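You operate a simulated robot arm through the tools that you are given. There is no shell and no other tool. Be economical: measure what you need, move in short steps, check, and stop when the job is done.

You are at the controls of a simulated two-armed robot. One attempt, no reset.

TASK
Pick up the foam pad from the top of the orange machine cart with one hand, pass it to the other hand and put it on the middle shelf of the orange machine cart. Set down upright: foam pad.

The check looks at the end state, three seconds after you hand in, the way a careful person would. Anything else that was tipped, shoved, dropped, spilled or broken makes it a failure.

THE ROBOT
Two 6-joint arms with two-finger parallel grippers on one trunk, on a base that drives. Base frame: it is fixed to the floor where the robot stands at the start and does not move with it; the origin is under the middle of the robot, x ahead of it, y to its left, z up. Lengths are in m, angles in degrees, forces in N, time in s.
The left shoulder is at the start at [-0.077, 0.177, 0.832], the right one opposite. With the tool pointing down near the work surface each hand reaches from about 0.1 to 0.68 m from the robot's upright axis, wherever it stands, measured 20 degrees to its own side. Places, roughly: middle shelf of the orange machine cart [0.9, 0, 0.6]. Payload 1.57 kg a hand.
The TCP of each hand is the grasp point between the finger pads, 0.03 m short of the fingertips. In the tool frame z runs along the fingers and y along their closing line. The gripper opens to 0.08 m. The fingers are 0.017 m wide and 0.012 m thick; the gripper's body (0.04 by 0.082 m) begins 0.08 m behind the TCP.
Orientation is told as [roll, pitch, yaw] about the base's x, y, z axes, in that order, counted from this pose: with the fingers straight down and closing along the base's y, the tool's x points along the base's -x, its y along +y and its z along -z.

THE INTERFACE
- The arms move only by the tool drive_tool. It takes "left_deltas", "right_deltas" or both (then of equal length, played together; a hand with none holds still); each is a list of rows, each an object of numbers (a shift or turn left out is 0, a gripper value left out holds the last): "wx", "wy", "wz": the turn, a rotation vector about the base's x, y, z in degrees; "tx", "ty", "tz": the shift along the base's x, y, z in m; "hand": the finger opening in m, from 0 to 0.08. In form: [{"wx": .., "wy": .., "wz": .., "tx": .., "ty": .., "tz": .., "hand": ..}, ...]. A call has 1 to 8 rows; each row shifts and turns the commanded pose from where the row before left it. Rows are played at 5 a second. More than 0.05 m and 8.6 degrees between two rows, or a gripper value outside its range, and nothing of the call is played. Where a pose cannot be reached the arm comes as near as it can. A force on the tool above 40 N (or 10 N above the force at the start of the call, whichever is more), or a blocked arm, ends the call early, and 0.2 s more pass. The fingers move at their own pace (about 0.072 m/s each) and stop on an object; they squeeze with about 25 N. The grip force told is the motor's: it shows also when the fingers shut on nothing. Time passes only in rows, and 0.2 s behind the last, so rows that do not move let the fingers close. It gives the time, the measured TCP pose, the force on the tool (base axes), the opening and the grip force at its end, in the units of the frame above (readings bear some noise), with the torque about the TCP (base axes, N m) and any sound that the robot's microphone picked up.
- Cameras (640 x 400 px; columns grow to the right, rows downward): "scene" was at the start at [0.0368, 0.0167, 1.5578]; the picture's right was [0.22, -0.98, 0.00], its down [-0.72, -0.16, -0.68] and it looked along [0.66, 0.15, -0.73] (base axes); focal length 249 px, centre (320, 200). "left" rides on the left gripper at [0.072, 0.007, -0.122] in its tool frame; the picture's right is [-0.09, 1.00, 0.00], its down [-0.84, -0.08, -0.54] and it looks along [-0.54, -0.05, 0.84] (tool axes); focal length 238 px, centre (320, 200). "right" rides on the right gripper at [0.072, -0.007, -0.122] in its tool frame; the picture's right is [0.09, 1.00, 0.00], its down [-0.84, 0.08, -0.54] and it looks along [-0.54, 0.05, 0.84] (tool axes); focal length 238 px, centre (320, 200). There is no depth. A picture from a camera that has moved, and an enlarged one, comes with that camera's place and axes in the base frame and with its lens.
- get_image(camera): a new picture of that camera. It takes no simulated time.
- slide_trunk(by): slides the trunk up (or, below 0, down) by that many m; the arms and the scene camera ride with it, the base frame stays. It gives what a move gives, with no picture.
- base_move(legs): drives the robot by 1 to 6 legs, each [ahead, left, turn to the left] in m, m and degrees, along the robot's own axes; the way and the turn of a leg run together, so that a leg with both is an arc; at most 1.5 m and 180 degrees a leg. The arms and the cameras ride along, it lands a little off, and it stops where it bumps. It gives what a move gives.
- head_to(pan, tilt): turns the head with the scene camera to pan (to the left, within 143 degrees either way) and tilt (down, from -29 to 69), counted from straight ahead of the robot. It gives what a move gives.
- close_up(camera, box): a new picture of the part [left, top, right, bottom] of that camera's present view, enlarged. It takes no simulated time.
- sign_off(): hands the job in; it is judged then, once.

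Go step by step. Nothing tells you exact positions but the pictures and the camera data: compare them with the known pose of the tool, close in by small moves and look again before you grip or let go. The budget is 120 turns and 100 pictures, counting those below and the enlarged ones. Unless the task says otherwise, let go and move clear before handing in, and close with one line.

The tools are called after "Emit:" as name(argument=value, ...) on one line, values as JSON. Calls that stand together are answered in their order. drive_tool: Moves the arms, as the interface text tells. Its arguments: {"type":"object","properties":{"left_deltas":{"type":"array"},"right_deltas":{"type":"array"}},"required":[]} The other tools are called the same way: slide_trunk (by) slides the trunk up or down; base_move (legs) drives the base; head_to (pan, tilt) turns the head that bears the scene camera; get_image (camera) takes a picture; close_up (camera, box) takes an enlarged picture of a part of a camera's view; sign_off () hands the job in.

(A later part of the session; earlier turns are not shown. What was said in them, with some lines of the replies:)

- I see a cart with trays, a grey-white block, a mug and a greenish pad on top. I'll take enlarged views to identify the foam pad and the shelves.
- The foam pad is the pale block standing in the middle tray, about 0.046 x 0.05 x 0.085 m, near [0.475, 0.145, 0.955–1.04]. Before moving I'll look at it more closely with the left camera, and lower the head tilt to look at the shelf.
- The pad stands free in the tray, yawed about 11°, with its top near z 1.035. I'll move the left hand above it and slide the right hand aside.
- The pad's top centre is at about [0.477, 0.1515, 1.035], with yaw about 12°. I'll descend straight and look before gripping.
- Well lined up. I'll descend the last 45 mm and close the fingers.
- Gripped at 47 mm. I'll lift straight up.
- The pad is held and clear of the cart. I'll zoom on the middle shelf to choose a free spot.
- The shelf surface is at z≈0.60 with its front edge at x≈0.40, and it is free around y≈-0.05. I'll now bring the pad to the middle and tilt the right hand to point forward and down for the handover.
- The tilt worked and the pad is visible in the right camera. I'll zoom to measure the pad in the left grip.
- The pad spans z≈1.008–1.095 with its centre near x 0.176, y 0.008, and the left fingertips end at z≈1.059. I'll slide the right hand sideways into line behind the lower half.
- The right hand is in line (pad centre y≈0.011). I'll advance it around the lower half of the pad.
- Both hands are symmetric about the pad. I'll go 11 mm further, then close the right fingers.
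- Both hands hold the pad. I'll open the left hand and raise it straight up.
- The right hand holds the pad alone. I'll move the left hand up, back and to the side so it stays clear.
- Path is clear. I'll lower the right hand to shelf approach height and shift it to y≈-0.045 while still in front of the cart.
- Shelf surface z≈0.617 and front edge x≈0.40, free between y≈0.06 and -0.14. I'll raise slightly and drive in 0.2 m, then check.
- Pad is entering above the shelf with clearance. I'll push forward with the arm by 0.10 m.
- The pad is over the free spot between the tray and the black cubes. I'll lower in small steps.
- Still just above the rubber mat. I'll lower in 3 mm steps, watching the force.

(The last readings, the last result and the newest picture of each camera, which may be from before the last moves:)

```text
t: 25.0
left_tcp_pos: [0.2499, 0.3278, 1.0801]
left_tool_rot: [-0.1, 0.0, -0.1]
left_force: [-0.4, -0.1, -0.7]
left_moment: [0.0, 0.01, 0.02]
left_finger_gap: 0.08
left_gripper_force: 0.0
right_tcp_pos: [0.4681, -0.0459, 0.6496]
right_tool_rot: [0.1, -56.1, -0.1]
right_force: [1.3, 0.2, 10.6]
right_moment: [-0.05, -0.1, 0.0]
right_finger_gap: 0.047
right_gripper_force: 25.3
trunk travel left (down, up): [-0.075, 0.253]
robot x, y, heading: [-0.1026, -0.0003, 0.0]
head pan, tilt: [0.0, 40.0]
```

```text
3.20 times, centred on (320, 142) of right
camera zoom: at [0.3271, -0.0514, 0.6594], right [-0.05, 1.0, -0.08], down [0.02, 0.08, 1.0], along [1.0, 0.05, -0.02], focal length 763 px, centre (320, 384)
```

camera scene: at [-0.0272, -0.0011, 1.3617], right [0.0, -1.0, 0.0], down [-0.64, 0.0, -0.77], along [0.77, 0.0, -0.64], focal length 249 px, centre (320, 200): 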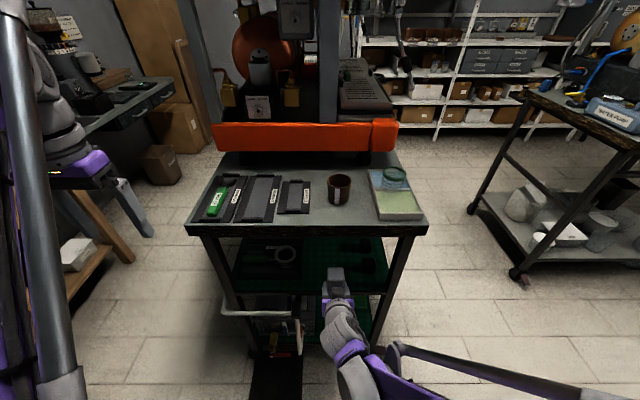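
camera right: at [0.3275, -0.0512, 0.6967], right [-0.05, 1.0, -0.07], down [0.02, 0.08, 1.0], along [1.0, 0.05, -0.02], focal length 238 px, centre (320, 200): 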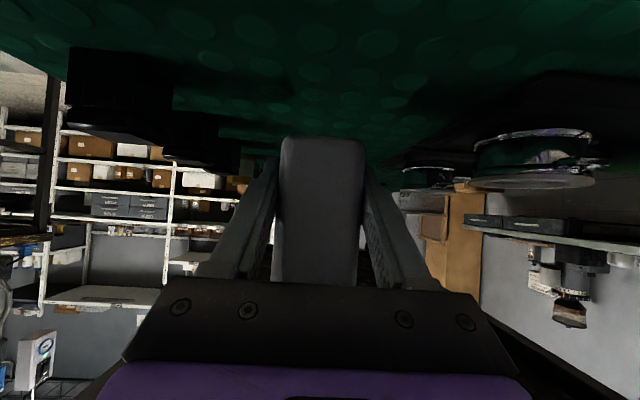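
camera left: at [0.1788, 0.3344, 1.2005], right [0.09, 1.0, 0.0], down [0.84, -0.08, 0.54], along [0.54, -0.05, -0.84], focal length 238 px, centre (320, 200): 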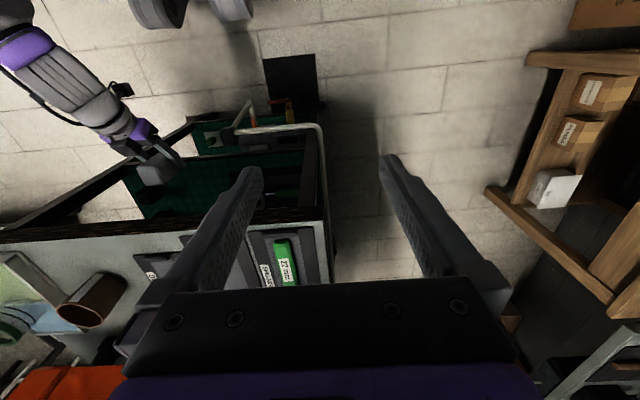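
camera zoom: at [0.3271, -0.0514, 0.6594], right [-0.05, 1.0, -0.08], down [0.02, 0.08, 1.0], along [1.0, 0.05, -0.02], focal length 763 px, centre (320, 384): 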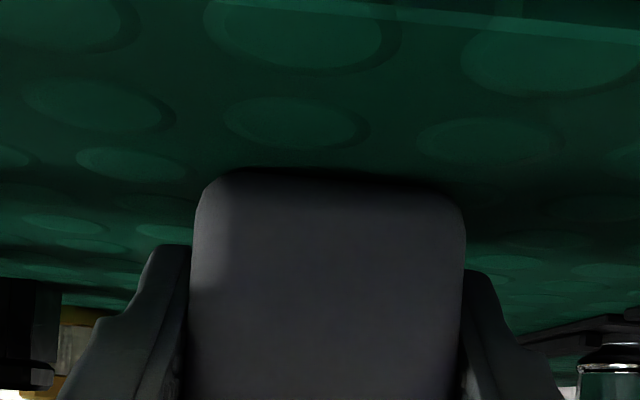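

Contact: 10.6 N upward with negligible moment, so the pad is sitting on the mat. I'll relax 1 mm and release.

Emit:
drive_tool(right_deltas=[{"tz": 0.001}, {}, {"hand": 0.08}, {}, {}])

Emit:
get_image(camera="right")

```text
t: 26.2
left_tcp_pos: [0.2499, 0.3281, 1.0798]
left_tool_rot: [0.0, 0.0, -0.1]
left_force: [-0.5, 0.4, 0.1]
left_moment: [-0.01, -0.01, 0.01]
left_finger_gap: 0.0797
left_gripper_force: 0.1
right_tcp_pos: [0.4689, -0.0471, 0.65]
right_tool_rot: [0.1, -56.0, -0.1]
right_force: [0.2, -0.1, 0.4]
right_moment: [0.02, 0.0, -0.02]
right_finger_gap: 0.08
right_gripper_force: 0.1
trunk travel left (down, up): [-0.075, 0.253]
robot x, y, heading: [-0.1017, -0.0038, -0.1]
head pan, tilt: [0.0, 40.0]
```

```text
58 pictures are left
camera right: at [0.327, -0.0513, 0.6598], right [-0.05, 1.0, -0.08], down [0.02, 0.08, 1.0], along [1.0, 0.05, -0.02], focal length 238 px, centre (320, 200)
```

right: 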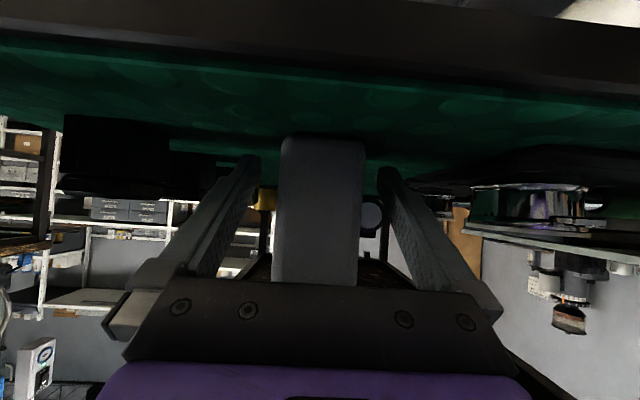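

Released; the pad stands upright. I'll back out slowly, rising slightly.

Emit:
drive_tool(right_deltas=[{"tx": -0.01, "tz": 0.003}, {"tx": -0.02, "tz": 0.003}, {"tx": -0.03, "tz": 0.003}, {"tx": -0.03, "tz": 0.003}, {"tx": -0.03, "tz": 0.003}])

Emit:
get_image(camera="right")

```text
t: 27.4
left_tcp_pos: [0.2496, 0.3279, 1.0797]
left_tool_rot: [0.1, 0.0, -0.1]
left_force: [-0.4, 0.7, -0.2]
left_moment: [0.0, 0.0, -0.03]
left_finger_gap: 0.08
left_gripper_force: 0.0
right_tcp_pos: [0.3479, -0.0464, 0.6653]
right_tool_rot: [0.1, -56.0, -0.3]
right_force: [-0.2, 0.3, -0.4]
right_moment: [0.04, -0.02, -0.01]
right_finger_gap: 0.0799
right_gripper_force: 0.1
trunk travel left (down, up): [-0.075, 0.253]
robot x, y, heading: [-0.0999, -0.0004, -0.2]
head pan, tilt: [0.0, 40.0]
```

```text
57 pictures are left
camera right: at [0.2063, -0.0519, 0.6743], right [-0.05, 1.0, -0.07], down [0.02, 0.08, 1.0], along [1.0, 0.05, -0.02], focal length 238 px, centre (320, 200)
```

right: 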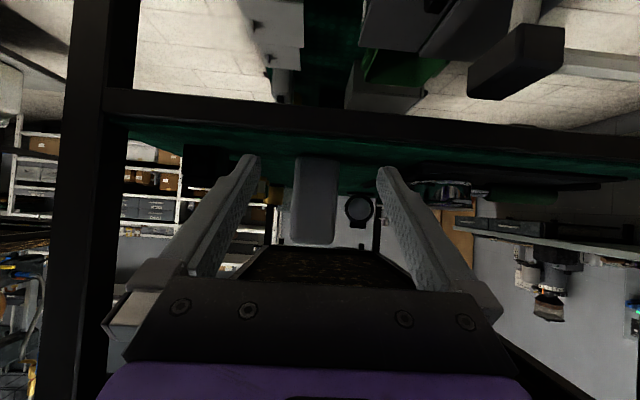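

The pad stands on the shelf and the hand is out. I'll back the robot off and take a last look.

Emit:
base_move(legs=[[-0.25, 0, 0]])

Emit:
close_up(camera="scene", box=[200, 110, 420, 320])

Emit:
get_image(camera="right")

```text
t: 29.2
left_tcp_pos: [0.0025, 0.3292, 1.0794]
left_tool_rot: [-0.1, 0.0, -0.1]
left_force: [0.5, 0.7, 0.4]
left_moment: [-0.01, 0.0, -0.01]
left_finger_gap: 0.0802
left_gripper_force: 0.1
right_tcp_pos: [0.0995, -0.0465, 0.6648]
right_tool_rot: [0.1, -56.1, -0.2]
right_force: [-0.7, 0.2, -0.1]
right_moment: [0.0, 0.03, -0.03]
right_finger_gap: 0.08
right_gripper_force: 0.1
trunk travel left (down, up): [-0.075, 0.253]
robot x, y, heading: [-0.3489, 0.0011, -0.1]
head pan, tilt: [0.0, 40.0]
```

```text
1.90 times, centred on (310, 215) of scene
camera zoom: at [-0.2773, -0.0007, 1.3618], right [0.0, -1.0, 0.0], down [-0.64, 0.0, -0.77], along [0.77, 0.0, -0.64], focal length 474 px, centre (339, 171)
```

zoom: 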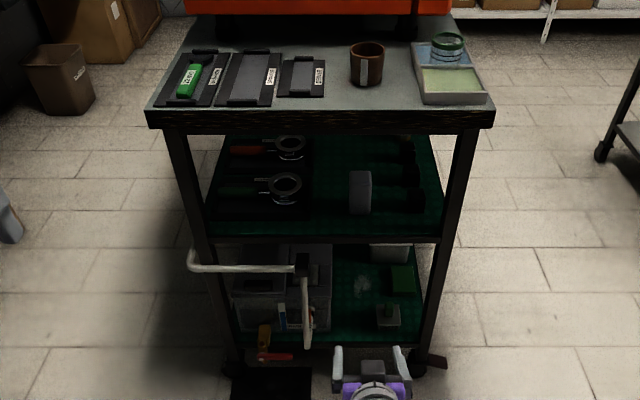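

```text
55 pictures are left
camera right: at [-0.0418, -0.0514, 0.6743], right [-0.05, 1.0, -0.08], down [0.02, 0.08, 1.0], along [1.0, 0.05, -0.02], focal length 238 px, centre (320, 200)
```

right: 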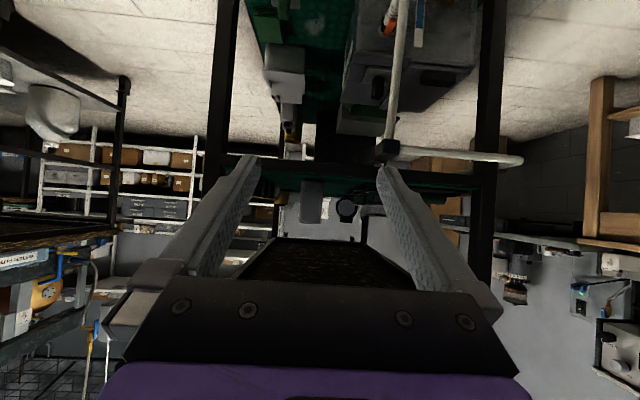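

The pad stands upright on the middle shelf, everything else is in place, and both hands are clear. I'm handing in.

Emit:
sign_off()

```text
The job is handed in.
```

The foam pad went from the left hand to the right and now stands upright on the middle shelf of the orange machine cart. Both hands are clear, and nothing else looked disturbed in the last picture.
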